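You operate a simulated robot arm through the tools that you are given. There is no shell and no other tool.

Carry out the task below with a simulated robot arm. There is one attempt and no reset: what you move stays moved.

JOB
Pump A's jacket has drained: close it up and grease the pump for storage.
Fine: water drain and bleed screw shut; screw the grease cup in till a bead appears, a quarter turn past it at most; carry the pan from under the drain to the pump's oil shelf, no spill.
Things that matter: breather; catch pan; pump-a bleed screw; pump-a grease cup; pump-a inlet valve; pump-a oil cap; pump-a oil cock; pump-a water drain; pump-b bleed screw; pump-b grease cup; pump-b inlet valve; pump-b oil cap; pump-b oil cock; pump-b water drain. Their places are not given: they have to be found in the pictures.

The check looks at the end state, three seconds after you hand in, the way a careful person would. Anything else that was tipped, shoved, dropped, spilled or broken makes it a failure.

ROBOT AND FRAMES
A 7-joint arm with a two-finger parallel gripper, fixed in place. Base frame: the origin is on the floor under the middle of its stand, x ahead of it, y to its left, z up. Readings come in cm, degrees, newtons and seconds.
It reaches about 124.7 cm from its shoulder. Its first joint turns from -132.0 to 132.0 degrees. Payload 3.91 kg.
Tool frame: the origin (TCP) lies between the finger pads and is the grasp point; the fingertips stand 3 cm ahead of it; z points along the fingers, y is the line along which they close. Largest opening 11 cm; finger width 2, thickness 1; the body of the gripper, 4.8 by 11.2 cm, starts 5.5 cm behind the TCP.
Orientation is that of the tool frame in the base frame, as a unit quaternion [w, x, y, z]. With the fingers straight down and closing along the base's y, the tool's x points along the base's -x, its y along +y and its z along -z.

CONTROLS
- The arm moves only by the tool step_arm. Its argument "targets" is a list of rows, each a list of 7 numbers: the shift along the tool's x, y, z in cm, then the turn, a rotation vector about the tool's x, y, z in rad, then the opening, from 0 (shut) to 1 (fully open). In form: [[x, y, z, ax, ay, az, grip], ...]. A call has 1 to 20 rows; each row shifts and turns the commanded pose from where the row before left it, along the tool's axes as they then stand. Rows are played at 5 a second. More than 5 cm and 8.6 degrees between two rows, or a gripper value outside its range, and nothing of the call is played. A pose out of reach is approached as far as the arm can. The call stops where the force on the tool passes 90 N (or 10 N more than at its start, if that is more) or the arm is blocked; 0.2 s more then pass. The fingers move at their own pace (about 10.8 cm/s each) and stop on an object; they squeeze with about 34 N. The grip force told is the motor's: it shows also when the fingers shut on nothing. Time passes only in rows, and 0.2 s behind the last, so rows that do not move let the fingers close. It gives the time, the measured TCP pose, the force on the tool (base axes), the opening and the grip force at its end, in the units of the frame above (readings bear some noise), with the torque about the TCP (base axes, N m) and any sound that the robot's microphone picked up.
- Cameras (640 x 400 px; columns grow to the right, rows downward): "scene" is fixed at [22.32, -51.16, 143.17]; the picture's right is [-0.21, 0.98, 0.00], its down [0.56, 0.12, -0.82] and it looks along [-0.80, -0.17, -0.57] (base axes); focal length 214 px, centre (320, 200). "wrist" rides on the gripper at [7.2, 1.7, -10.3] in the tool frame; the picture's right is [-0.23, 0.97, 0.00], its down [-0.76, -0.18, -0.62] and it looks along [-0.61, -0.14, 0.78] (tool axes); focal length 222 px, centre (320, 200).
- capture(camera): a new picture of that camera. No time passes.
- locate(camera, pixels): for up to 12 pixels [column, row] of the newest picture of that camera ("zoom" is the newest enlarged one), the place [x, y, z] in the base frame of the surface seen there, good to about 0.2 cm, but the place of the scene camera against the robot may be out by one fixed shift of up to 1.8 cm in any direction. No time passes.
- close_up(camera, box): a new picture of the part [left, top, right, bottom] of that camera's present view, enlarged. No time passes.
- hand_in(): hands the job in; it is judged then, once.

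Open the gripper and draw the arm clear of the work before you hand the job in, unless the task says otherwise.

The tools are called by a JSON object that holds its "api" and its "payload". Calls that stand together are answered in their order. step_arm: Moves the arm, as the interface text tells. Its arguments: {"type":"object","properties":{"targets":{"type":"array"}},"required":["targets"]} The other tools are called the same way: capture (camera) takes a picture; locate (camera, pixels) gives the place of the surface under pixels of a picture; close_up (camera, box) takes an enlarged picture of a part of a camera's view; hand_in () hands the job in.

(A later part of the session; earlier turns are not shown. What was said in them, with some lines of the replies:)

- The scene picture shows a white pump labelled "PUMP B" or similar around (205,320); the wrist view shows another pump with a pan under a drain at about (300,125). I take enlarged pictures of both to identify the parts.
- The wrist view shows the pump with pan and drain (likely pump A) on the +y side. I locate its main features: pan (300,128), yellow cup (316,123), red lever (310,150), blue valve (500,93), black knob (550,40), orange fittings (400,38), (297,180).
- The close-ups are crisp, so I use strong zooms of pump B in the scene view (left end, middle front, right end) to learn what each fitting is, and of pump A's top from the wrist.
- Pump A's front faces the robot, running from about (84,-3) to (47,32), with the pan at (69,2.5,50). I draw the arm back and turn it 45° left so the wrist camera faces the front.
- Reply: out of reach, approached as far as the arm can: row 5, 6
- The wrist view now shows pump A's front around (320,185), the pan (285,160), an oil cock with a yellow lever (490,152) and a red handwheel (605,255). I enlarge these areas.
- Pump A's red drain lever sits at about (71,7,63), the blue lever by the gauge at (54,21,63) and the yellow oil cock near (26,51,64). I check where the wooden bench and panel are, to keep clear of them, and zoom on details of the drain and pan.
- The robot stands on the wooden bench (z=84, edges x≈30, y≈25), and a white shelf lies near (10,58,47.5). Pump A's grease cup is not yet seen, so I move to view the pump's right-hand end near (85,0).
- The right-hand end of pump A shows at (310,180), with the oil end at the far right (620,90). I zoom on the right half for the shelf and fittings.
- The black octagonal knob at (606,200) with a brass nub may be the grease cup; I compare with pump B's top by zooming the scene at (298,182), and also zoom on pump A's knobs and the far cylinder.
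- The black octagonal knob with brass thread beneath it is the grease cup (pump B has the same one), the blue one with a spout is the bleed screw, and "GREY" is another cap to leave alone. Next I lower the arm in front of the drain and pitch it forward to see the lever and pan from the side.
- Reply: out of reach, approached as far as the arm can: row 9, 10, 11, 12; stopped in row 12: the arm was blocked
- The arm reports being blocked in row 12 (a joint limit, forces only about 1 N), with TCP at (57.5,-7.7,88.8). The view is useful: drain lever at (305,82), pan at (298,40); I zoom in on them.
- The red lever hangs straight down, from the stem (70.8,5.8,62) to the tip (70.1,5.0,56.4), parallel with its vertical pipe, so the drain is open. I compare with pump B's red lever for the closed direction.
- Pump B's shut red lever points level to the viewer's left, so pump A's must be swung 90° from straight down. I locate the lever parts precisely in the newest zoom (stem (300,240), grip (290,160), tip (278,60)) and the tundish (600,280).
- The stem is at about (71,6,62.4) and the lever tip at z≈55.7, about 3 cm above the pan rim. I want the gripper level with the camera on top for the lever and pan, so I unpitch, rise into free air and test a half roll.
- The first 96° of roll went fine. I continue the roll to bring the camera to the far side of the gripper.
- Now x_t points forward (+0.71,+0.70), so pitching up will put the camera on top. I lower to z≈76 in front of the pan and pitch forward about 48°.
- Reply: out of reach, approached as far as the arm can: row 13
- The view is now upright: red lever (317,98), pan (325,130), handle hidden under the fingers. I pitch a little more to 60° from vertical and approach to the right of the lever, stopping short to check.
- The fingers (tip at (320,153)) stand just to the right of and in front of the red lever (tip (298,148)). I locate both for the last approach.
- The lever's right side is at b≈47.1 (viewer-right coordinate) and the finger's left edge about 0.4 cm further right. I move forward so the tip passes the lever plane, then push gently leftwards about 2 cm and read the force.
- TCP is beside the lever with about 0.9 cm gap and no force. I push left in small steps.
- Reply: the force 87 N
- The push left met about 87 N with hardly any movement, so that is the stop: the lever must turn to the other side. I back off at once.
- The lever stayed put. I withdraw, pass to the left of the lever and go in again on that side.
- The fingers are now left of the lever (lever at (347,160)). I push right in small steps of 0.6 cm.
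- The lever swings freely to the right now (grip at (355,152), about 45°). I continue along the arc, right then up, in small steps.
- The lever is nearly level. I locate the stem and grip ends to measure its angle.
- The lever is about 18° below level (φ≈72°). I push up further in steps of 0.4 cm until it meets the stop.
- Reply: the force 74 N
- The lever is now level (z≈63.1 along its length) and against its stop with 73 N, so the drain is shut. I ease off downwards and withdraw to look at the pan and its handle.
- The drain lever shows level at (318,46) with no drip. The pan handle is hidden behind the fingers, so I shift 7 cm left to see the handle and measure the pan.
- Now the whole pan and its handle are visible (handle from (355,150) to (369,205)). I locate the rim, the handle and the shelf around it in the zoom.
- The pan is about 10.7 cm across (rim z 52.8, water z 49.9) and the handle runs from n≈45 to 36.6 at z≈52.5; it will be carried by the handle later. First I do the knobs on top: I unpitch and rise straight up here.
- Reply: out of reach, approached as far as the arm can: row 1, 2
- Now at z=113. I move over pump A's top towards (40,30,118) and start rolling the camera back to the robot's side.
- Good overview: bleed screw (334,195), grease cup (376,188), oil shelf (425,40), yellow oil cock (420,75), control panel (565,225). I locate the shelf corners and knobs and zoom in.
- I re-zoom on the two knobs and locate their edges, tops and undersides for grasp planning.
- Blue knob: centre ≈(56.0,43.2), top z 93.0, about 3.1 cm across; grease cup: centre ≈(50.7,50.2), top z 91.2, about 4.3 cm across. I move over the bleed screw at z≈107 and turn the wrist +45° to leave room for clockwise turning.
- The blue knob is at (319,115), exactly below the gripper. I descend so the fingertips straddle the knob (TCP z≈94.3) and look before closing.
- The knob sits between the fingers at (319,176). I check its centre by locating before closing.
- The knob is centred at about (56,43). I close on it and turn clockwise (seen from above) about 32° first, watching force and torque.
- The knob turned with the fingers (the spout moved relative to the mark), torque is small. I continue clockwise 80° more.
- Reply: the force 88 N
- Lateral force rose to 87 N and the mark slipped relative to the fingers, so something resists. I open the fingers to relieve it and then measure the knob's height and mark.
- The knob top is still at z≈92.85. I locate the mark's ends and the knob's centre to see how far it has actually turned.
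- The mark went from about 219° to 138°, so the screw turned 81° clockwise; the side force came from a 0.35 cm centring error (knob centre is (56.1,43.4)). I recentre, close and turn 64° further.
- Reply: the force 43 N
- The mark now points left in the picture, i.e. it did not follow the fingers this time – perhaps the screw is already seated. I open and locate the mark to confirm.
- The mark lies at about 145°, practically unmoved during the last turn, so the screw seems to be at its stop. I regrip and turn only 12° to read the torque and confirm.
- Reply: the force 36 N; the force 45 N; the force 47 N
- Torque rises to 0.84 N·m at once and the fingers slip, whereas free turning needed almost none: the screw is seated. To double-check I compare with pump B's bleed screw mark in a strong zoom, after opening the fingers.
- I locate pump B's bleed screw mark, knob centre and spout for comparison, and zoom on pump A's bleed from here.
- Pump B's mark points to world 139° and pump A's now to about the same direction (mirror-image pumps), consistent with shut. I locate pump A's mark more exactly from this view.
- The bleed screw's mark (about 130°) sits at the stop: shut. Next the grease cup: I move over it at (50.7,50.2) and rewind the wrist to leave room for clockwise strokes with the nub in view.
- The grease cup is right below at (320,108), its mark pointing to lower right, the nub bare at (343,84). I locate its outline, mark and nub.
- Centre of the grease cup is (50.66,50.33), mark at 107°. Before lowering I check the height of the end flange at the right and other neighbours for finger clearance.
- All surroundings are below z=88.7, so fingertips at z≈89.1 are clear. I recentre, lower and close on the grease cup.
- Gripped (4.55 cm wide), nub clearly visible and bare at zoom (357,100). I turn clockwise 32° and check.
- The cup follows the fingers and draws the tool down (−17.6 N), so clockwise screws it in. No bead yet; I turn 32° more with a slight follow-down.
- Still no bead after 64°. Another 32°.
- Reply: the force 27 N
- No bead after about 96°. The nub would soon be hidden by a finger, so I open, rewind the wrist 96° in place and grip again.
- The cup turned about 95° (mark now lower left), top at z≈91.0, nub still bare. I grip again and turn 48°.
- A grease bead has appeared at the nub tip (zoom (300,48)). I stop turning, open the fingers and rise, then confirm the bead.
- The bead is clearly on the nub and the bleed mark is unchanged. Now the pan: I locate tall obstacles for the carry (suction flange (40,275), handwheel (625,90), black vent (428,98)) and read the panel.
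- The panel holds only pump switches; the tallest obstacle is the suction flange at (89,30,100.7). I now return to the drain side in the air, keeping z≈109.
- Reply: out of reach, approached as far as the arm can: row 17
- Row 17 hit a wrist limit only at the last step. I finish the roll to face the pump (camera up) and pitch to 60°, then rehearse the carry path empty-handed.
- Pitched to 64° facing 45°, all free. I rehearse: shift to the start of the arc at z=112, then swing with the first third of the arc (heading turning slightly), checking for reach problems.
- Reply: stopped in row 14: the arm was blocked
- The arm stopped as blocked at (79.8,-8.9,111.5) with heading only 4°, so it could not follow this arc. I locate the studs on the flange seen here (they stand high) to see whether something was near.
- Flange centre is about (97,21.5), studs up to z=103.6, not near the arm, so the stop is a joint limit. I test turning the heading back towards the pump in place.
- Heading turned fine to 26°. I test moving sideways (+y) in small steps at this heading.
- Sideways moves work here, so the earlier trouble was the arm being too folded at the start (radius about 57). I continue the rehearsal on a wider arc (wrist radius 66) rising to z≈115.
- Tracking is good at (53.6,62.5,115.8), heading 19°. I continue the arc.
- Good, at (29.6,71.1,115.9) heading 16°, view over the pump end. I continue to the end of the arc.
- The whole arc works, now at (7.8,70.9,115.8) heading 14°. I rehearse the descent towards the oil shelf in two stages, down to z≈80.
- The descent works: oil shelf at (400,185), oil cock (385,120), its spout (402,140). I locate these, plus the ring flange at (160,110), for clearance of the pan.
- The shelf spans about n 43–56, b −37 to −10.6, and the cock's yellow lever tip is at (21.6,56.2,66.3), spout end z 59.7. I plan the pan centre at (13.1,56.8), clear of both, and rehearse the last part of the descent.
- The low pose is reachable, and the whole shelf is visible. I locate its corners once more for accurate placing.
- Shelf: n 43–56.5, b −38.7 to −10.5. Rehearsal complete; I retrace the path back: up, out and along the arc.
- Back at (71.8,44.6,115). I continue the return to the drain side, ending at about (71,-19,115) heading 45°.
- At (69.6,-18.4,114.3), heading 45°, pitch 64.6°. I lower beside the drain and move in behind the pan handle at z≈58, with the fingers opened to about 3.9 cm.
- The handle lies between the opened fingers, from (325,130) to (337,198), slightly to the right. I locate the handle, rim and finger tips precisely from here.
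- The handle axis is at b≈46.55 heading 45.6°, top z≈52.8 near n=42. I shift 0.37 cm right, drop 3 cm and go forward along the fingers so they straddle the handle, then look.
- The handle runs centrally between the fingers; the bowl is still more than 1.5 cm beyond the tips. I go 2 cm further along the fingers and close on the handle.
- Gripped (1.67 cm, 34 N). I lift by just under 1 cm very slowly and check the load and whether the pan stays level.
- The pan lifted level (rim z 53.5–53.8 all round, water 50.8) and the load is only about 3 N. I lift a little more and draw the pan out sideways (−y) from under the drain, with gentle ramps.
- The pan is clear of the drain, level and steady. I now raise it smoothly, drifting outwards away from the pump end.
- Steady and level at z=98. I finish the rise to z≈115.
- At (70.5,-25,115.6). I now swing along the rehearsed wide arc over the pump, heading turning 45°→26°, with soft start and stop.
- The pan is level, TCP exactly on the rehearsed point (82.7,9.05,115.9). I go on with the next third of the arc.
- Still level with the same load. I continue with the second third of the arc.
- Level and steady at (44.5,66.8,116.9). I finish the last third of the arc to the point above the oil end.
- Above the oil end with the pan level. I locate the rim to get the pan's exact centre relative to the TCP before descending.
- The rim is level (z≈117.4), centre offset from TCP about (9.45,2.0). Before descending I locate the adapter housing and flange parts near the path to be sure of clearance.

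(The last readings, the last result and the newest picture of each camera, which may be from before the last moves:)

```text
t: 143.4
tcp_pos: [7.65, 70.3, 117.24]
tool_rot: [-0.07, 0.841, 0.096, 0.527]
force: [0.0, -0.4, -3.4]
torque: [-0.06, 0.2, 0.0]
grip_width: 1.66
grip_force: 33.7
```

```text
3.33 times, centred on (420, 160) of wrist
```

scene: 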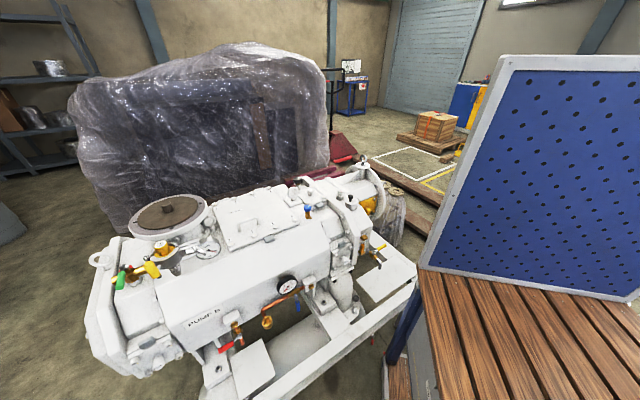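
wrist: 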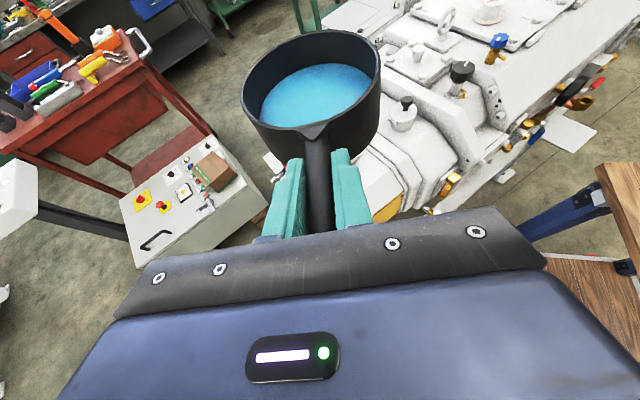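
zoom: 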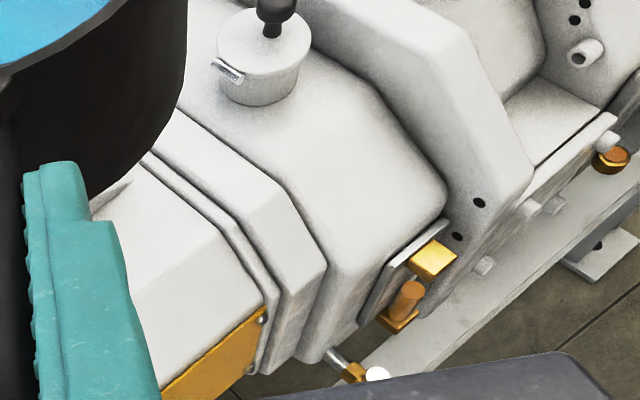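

The housing front is at n≥62 above z 75, so the rehearsed descent clears it by several cm. I descend slowly to z≈79.

{"api": "step_arm", "payload": {"targets": [[-0.58, 0.317, 0.117, 0, 0, 0, 0], [-1.16, 0.635, 0.234, 0, 0, 0, 0], [-1.74, 0.952, 0.351, 0, 0, 0, 0], [-2.32, 1.269, 0.468, 0, 0, 0, 0], [-2.32, 1.269, 0.468, 0, 0, 0, 0], [-2.32, 1.269, 0.468, 0, 0, 0, 0], [-2.32, 1.269, 0.468, 0, 0, 0, 0], [-2.32, 1.269, 0.468, 0, 0, 0, 0], [-2.32, 1.269, 0.468, 0, 0, 0, 0], [-2.294, 0.551, 0.804, 0, 0, 0, 0], [-2.294, 0.551, 0.804, 0, 0, 0, 0], [-2.294, 0.551, 0.804, 0, 0, 0, 0], [-2.294, 0.551, 0.804, 0, 0, 0, 0], [-2.294, 0.551, 0.804, 0, 0, 0, 0], [-2.294, 0.551, 0.804, 0, 0, 0, 0], [-2.294, 0.551, 0.804, 0, 0, 0, 0], [-1.72, 0.413, 0.603, 0, 0, 0, 0], [-1.147, 0.276, 0.402, 0, 0, 0, 0], [-0.574, 0.138, 0.201, 0, 0, 0, 0], [0, 0, 0, 0, 0, 0, 0]]}}

{"api": "capture", "payload": {"camera": "wrist"}}

```text
t: 147.6
tcp_pos: [4.35, 55.56, 79.44]
tool_rot: [-0.07, 0.842, 0.096, 0.526]
force: [-0.8, -0.1, -4.1]
torque: [-0.07, 0.25, 0.01]
grip_width: 1.67
grip_force: 34.3
```

```text
taken
```

wrist: 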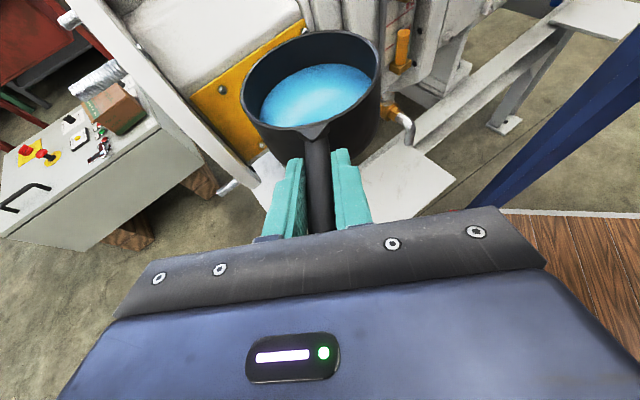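

At (4.35,55.56,79.4), pan level. I shift 0.9 cm to the final line and lower slowly to about 1 cm above the shelf.

{"api": "step_arm", "payload": {"targets": [[-0.515, 0.1, 0.083, 0, 0, 0, 0], [-0.965, 0.1, 0.3, 0, 0, 0, 0], [-1.416, 0.1, 0.517, 0, 0, 0, 0], [-1.866, 0.1, 0.734, 0, 0, 0, 0], [-2.046, 0.1, 0.821, 0, 0, 0, 0], [-1.982, 0, 0.955, 0, 0, 0, 0], [-1.982, 0, 0.955, 0, 0, 0, 0], [-1.982, 0, 0.955, 0, 0, 0, 0], [-1.982, 0, 0.955, 0, 0, 0, 0], [-1.982, 0, 0.955, 0, 0, 0, 0], [-1.982, 0, 0.955, 0, 0, 0, 0], [-1.712, 0, 0.825, 0, 0, 0, 0], [-1.352, 0, 0.651, 0, 0, 0, 0], [-0.991, 0, 0.477, 0, 0, 0, 0], [-0.631, 0, 0.304, 0, 0, 0, 0], [-0.36, 0, 0.174, 0, 0, 0, 0], [-0.18, 0, 0.087, 0, 0, 0, 0], [0, 0, 0, 0, 0, 0, 0]]}}

{"api": "capture", "payload": {"camera": "wrist"}}

```text
t: 151.4
tcp_pos: [3.47, 55.4, 53.05]
tool_rot: [-0.07, 0.842, 0.096, 0.526]
force: [0.8, -0.2, -2.7]
torque: [-0.04, 0.23, 0.01]
grip_width: 1.66
grip_force: 34.3
```

```text
taken
```

wrist: 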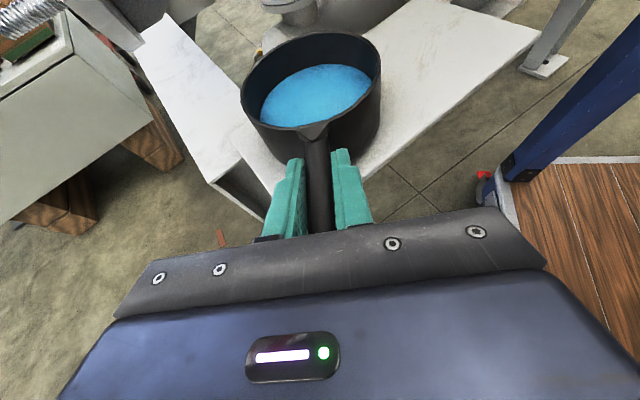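

About 0.9 cm above the shelf. I locate the visible shelf edges around the pan and the rim, to make sure the whole bottom lands on the plate.

{"api": "locate", "payload": {"camera": "wrist", "pixels": [[248, 140], [252, 155], [262, 170], [275, 185], [238, 150], [365, 165], [380, 160], [242, 97], [380, 70], [330, 31], [292, 128], [400, 120]]}}

{"api": "close_up", "payload": {"camera": "wrist", "box": [200, 20, 440, 230]}}

```text
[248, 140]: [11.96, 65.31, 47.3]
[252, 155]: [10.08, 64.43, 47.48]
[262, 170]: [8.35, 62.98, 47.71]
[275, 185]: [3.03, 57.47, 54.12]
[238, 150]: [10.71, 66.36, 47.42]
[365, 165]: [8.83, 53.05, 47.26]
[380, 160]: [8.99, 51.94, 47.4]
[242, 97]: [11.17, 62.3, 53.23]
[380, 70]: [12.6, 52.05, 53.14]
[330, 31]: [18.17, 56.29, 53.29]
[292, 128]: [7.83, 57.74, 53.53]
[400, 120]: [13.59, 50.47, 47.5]
```

```text
1.90 times, centred on (320, 125) of wrist
```

zoom: 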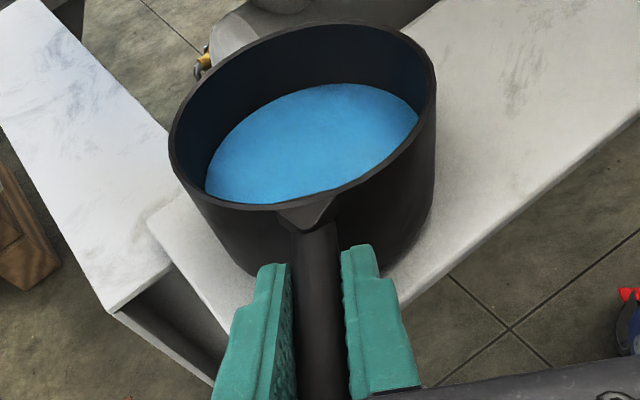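

Pan centre is (12.8,57.0), i.e. n=49.4, b=−31.3: fully over the plate (edges n 43–56.5, b −38.7). I nudge 0.4 cm inward and lower in tiny steps until it touches.

{"api": "step_arm", "payload": {"targets": [[0.0, -0.1, 0.2, 0, 0, 0, 0], [-0.03, -0.1, 0.19, 0, 0, 0, 0], [-0.09, 0, 0.043, 0, 0, 0, 0], [-0.09, 0, 0.043, 0, 0, 0, 0], [-0.09, 0, 0.043, 0, 0, 0, 0], [0, 0, 0, 0, 0, 0, 0]]}}

{"api": "step_arm", "payload": {"targets": [[-0.09, 0, 0.043, 0, 0, 0, 0], [-0.09, 0, 0.043, 0, 0, 0, 0], [0, 0, 0, 0, 0, 0, 0]]}}

```text
t: 152.8
tcp_pos: [3.89, 55.65, 52.66]
tool_rot: [-0.07, 0.842, 0.096, 0.526]
force: [0.2, -0.6, -1.8]
torque: [-0.04, 0.17, 0.02]
grip_width: 1.68
grip_force: 33.9
```

```text
t: 153.6
tcp_pos: [3.87, 55.56, 52.61]
tool_rot: [-0.069, 0.842, 0.095, 0.527]
force: [-2.2, -0.7, 6.9]
torque: [0.22, -1.13, -0.16]
grip_width: 1.67
grip_force: 33.5
```

Contact: force went from −1.8 to +6.9 N. I lower another 0.2 cm so the pan sits flat, then check before releasing.

{"api": "step_arm", "payload": {"targets": [[-0.09, 0, 0.043, 0, 0, 0, 0], [-0.09, 0, 0.043, 0, 0, 0, 0], [0, 0, 0, 0, 0, 0, 0]]}}

{"api": "capture", "payload": {"camera": "wrist"}}

{"api": "locate", "payload": {"camera": "wrist", "pixels": [[242, 97], [380, 70], [330, 31], [292, 128], [340, 120], [312, 95], [365, 45], [265, 50]]}}

```text
t: 154.4
tcp_pos: [3.7, 55.65, 52.33]
tool_rot: [-0.071, 0.842, 0.097, 0.526]
force: [-3.6, 0.8, 6.7]
torque: [0.32, -1.08, 0.17]
grip_width: 1.66
grip_force: 33.6
```

```text
taken
```

wrist: 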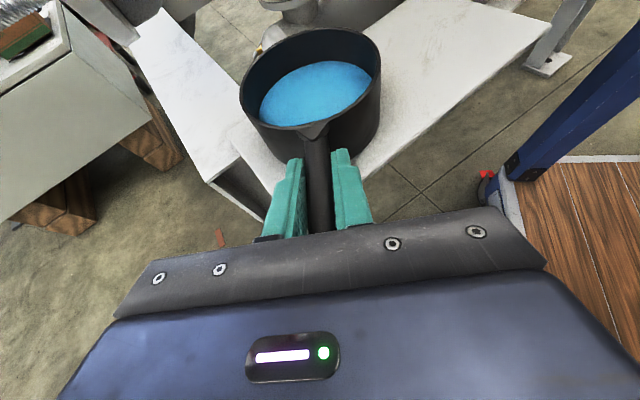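

```text
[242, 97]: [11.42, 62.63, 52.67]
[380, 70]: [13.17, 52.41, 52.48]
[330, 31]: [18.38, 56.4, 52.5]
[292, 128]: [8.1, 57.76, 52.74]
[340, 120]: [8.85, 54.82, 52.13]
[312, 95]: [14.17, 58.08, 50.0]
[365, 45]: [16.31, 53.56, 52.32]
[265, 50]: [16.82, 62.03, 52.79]
```

The rim is level again (52.5–52.7, as when it stood under the drain), so the pan sits flat on the oil shelf. I open the fingers gently.

{"api": "step_arm", "payload": {"targets": [[-0.05, 0, 0.02, 0, 0, 0, 0], [0, 0, 0, 0, 0, 0, 0.16], [0, 0, 0, 0, 0, 0, 0.2], [0, 0, 0, 0, 0, 0, 0.26], [0, 0, 0, 0, 0, 0, 0.32], [0, 0, 0, 0, 0, 0, 0.35], [0, 0, 0, 0, 0, 0, 0.35]]}}

{"api": "capture", "payload": {"camera": "wrist"}}

{"api": "close_up", "payload": {"camera": "wrist", "box": [200, 20, 440, 230]}}

```text
t: 156.0
tcp_pos: [3.79, 55.66, 52.28]
tool_rot: [-0.07, 0.841, 0.096, 0.527]
force: [0.0, -0.2, 0.4]
torque: [-0.01, 0.0, 0.0]
grip_width: 3.86
grip_force: 0.1
```

```text
taken
```

wrist: 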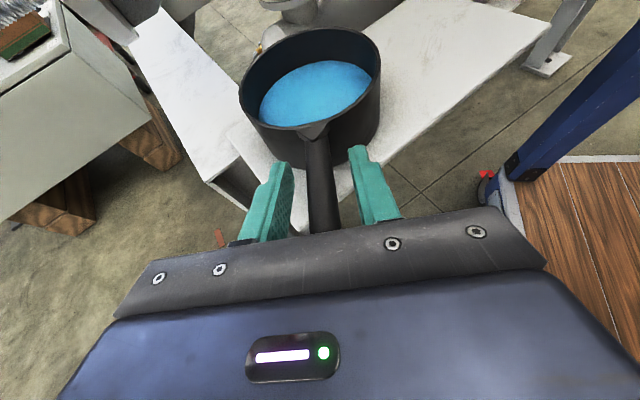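

```text
1.90 times, centred on (320, 125) of wrist
```

zoom: 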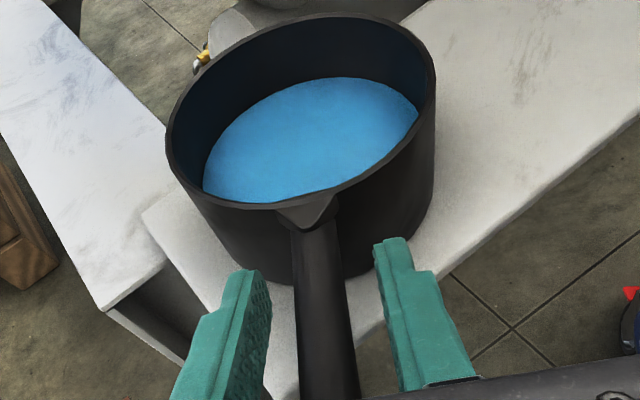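

The pan stands free and steady, handle clear of the fingers. I lift the gripper straight up out of the way.

{"api": "step_arm", "payload": {"targets": [[0.45, 0, -0.22, 0, 0, 0, 0.35], [0.9, 0, -0.434, 0, 0, 0, 0.35], [0.9, 0, -0.434, 0, 0, 0, 0.35], [1.8, 0, -0.868, 0, 0, 0, 0.35], [2.7, 0, -1.3, 0, 0, 0, 0.35], [3.6, 0, -1.736, 0, 0, 0, 0.35], [3.6, 0, -1.736, 0, 0, 0, 0.35], [3.6, 0, -1.736, 0, 0, 0, 0.35], [3.6, 0, -1.736, 0, 0, 0, 0.35], [3.6, 0, -1.736, 0, 0, 0, 0.35]]}}

{"api": "capture", "payload": {"camera": "wrist"}}

```text
t: 158.2
tcp_pos: [3.79, 55.02, 79.74]
tool_rot: [-0.071, 0.842, 0.097, 0.526]
force: [-0.2, -0.1, 0.1]
torque: [-0.01, 0.0, 0.0]
grip_width: 3.87
grip_force: 0.0
```

```text
taken
```

wrist: 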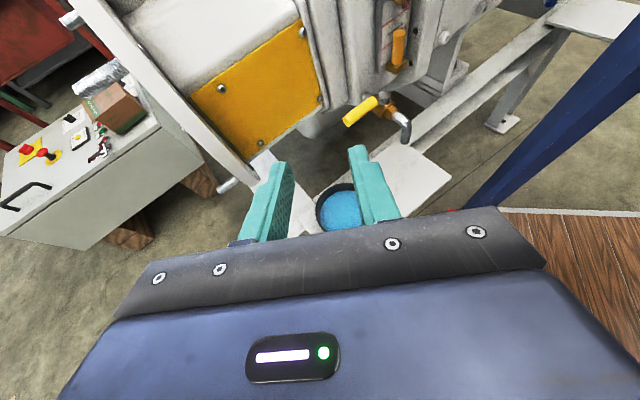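

The pan stands on the oil shelf, below the cock lever and beside its spout. I zoom to verify it and locate the rim.

{"api": "close_up", "payload": {"camera": "wrist", "box": [270, 80, 480, 240]}}

{"api": "locate", "payload": {"camera": "wrist", "pixels": [[335, 210], [345, 228], [318, 205], [340, 184], [330, 225]]}}

{"api": "step_arm", "payload": {"targets": [[3.72, -1.1, -1.5, 0, 0, 0, 0.5], [3.72, -1.1, -1.5, 0, 0, 0, 0.5], [3.72, -1.1, -1.5, 0, 0, 0, 0.5], [3.72, -1.1, -1.5, 0, 0, 0, 0.5], [3.72, -1.1, -1.5, 0, 0, 0, 0.5], [3.28, -2.0, -0.58, 0, 0, 0, 0.5], [3.28, -2.0, -0.58, 0, 0, 0, 0.5], [3.28, -2.0, -0.58, 0, 0, 0, 0.5], [3.28, -2.0, -0.58, 0, 0, 0, 0.5], [3.28, -2.0, -0.58, 0, 0, 0, 0.5]]}}

{"api": "capture", "payload": {"camera": "wrist"}}

```text
2.50 times, centred on (375, 160) of wrist
```

zoom: 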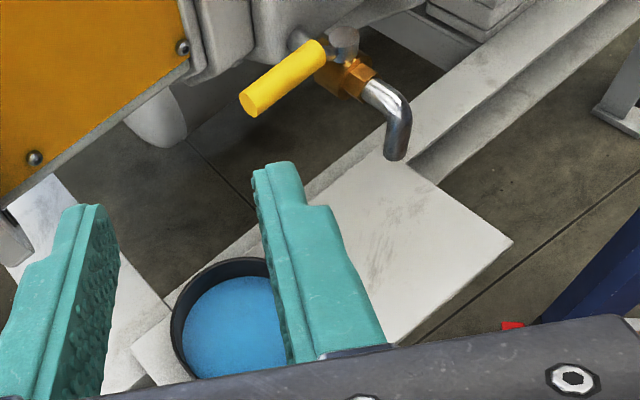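

```text
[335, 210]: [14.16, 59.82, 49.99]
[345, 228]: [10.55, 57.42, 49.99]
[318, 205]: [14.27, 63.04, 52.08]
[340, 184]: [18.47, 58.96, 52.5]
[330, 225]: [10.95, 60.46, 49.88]
```

```text
t: 160.4
tcp_pos: [5.96, 71.36, 116.09]
tool_rot: [-0.071, 0.842, 0.096, 0.526]
force: [-0.7, 0.4, 0.3]
torque: [0.01, 0.02, 0.01]
grip_width: 5.51
grip_force: 0.0
```

```text
taken
```

wrist: 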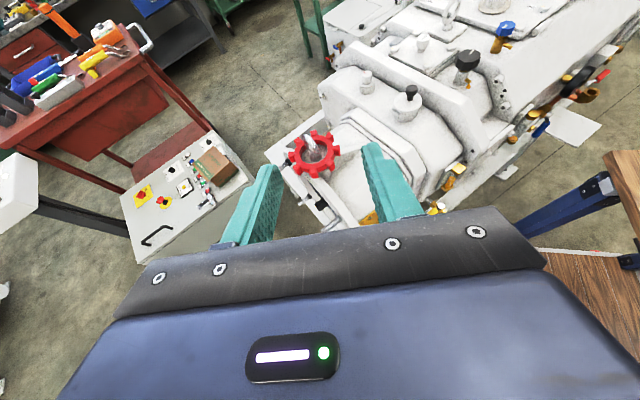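

All is clear. From here I zoom on the knobs and the front fittings for a last check of bleed, bead and drain.

{"api": "close_up", "payload": {"camera": "wrist", "box": [430, 10, 550, 90]}}

{"api": "close_up", "payload": {"camera": "wrist", "box": [500, 40, 640, 170]}}

```text
5.00 times, centred on (490, 50) of wrist
```

zoom: 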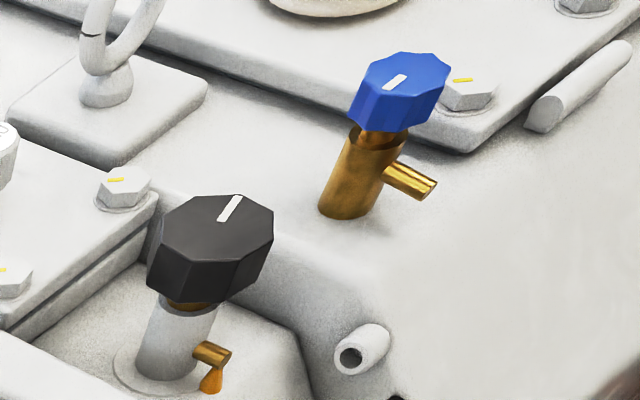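

```text
3.08 times, centred on (570, 105) of wrist
```

zoom: 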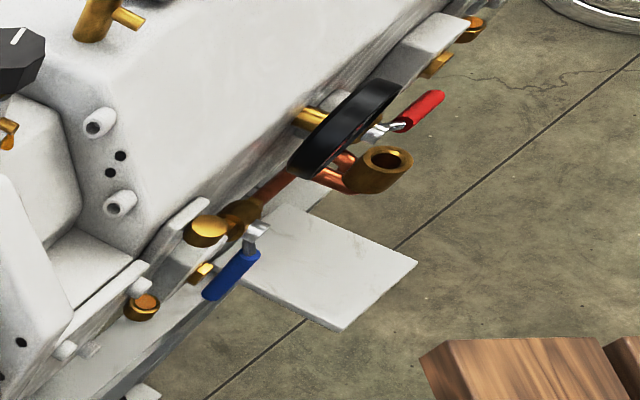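

The bead hangs at the grease nub and the red drain lever is level. I take a sharper look at the bleed screw's mark to verify it rests at the stop.

{"api": "close_up", "payload": {"camera": "wrist", "box": [488, 16, 528, 46]}}

{"api": "locate", "payload": {"camera": "zoom", "pixels": [[270, 95], [230, 125], [250, 110], [300, 90], [180, 100], [400, 80]]}}

```text
13.33 times, centred on (508, 31) of wrist
```

zoom: 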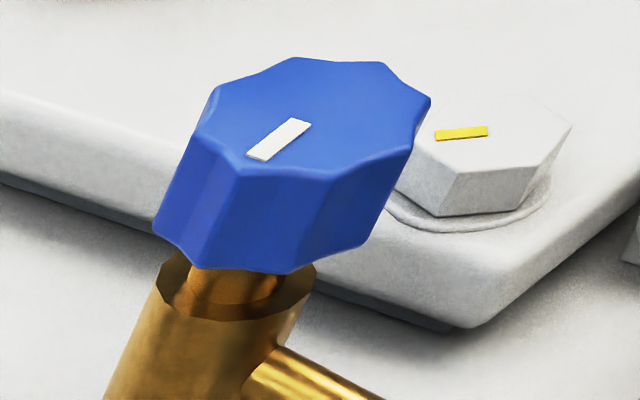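

```text
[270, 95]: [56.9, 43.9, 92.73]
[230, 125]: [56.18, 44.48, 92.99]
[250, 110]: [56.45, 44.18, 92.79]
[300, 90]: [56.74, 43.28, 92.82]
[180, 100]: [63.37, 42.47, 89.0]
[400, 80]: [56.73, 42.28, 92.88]
```

I locate the two ends of the white mark and the knob's corners in this zoom.

{"api": "locate", "payload": {"camera": "zoom", "pixels": [[298, 124], [256, 156], [277, 140], [200, 118], [428, 98], [245, 168], [335, 172], [295, 60], [385, 65], [315, 112]]}}

```text
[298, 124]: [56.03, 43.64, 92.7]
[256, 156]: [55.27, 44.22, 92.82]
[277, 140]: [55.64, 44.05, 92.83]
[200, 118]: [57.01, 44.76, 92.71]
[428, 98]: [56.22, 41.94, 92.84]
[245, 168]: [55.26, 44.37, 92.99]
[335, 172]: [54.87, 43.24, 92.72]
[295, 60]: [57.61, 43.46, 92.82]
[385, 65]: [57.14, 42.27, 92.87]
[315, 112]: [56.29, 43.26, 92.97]
```

The mark points to about 142°, matching pump B's shut screw (139°). All work is done; I open the gripper fully and raise the arm further clear, then take a final look.

{"api": "step_arm", "payload": {"targets": [[2.7, 0, -1.3, 0, 0, 0, 1], [2.7, 0, -1.3, 0, 0, 0, 1], [2.7, 0, -1.3, 0, 0, 0, 1], [0, 0, 0, 0, 0, 0, 1]]}}

{"api": "capture", "payload": {"camera": "wrist"}}

{"api": "capture", "payload": {"camera": "scene"}}

```text
t: 161.4
tcp_pos: [6.23, 70.96, 125.15]
tool_rot: [-0.07, 0.842, 0.096, 0.527]
force: [-0.5, 0.5, -0.6]
torque: [0.02, 0.0, 0.0]
grip_width: 10.95
grip_force: 0.1
```

```text
taken
```

wrist: 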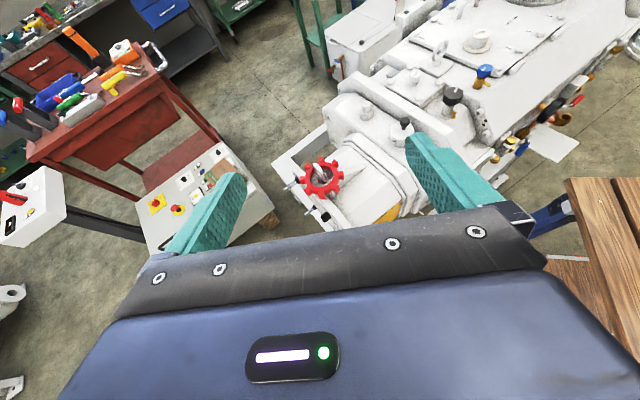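

```text
taken
```

scene: 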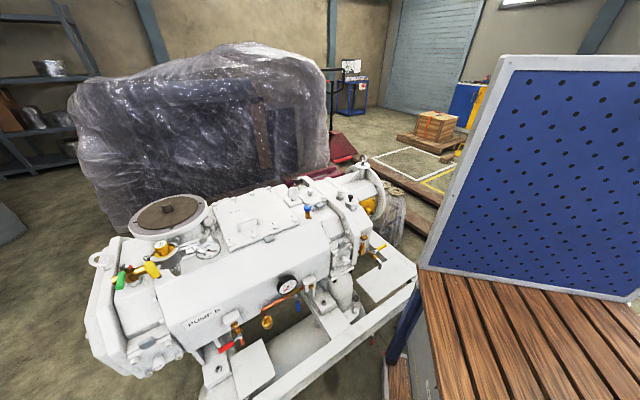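

The gripper is open and the arm is well clear (TCP z=125). The drain lever is level at its stop, the bleed screw is at its stop, the bead shows at the grease nub, and the pan stands level on the oil shelf. Pump B looks unchanged, so I hand in.

{"api": "hand_in", "payload": {}}

```text
The job is handed in.
```

I closed up pump A's jacket, greased the pump and moved the pan, then handed the job in. I haven't seen the result of the check.

- **Water drain:** shut. The red lever is level and hard against its stop. I first pushed it the wrong way and met the other stop at about 87 N. It didn't move, and I saw no damage.
- **Bleed screw:** shut. It turned about 80° clockwise to a firm stop. Its mark now points the same way as the one on pump B's bleed screw, which I took to be shut.
- **Grease cup:** screwed in about 135° in all. The bead appeared during the last 40°, so it is well under a quarter turn past it.
- **Catch pan:** on pump A's oil shelf, clear of the oil cock's spout and lever. I saw no water lost on the way, and the water and rim were level when I let go.

I didn't touch any other fitting on pump A or anything on pump B. The gripper is open and the arm is raised clear of the work.
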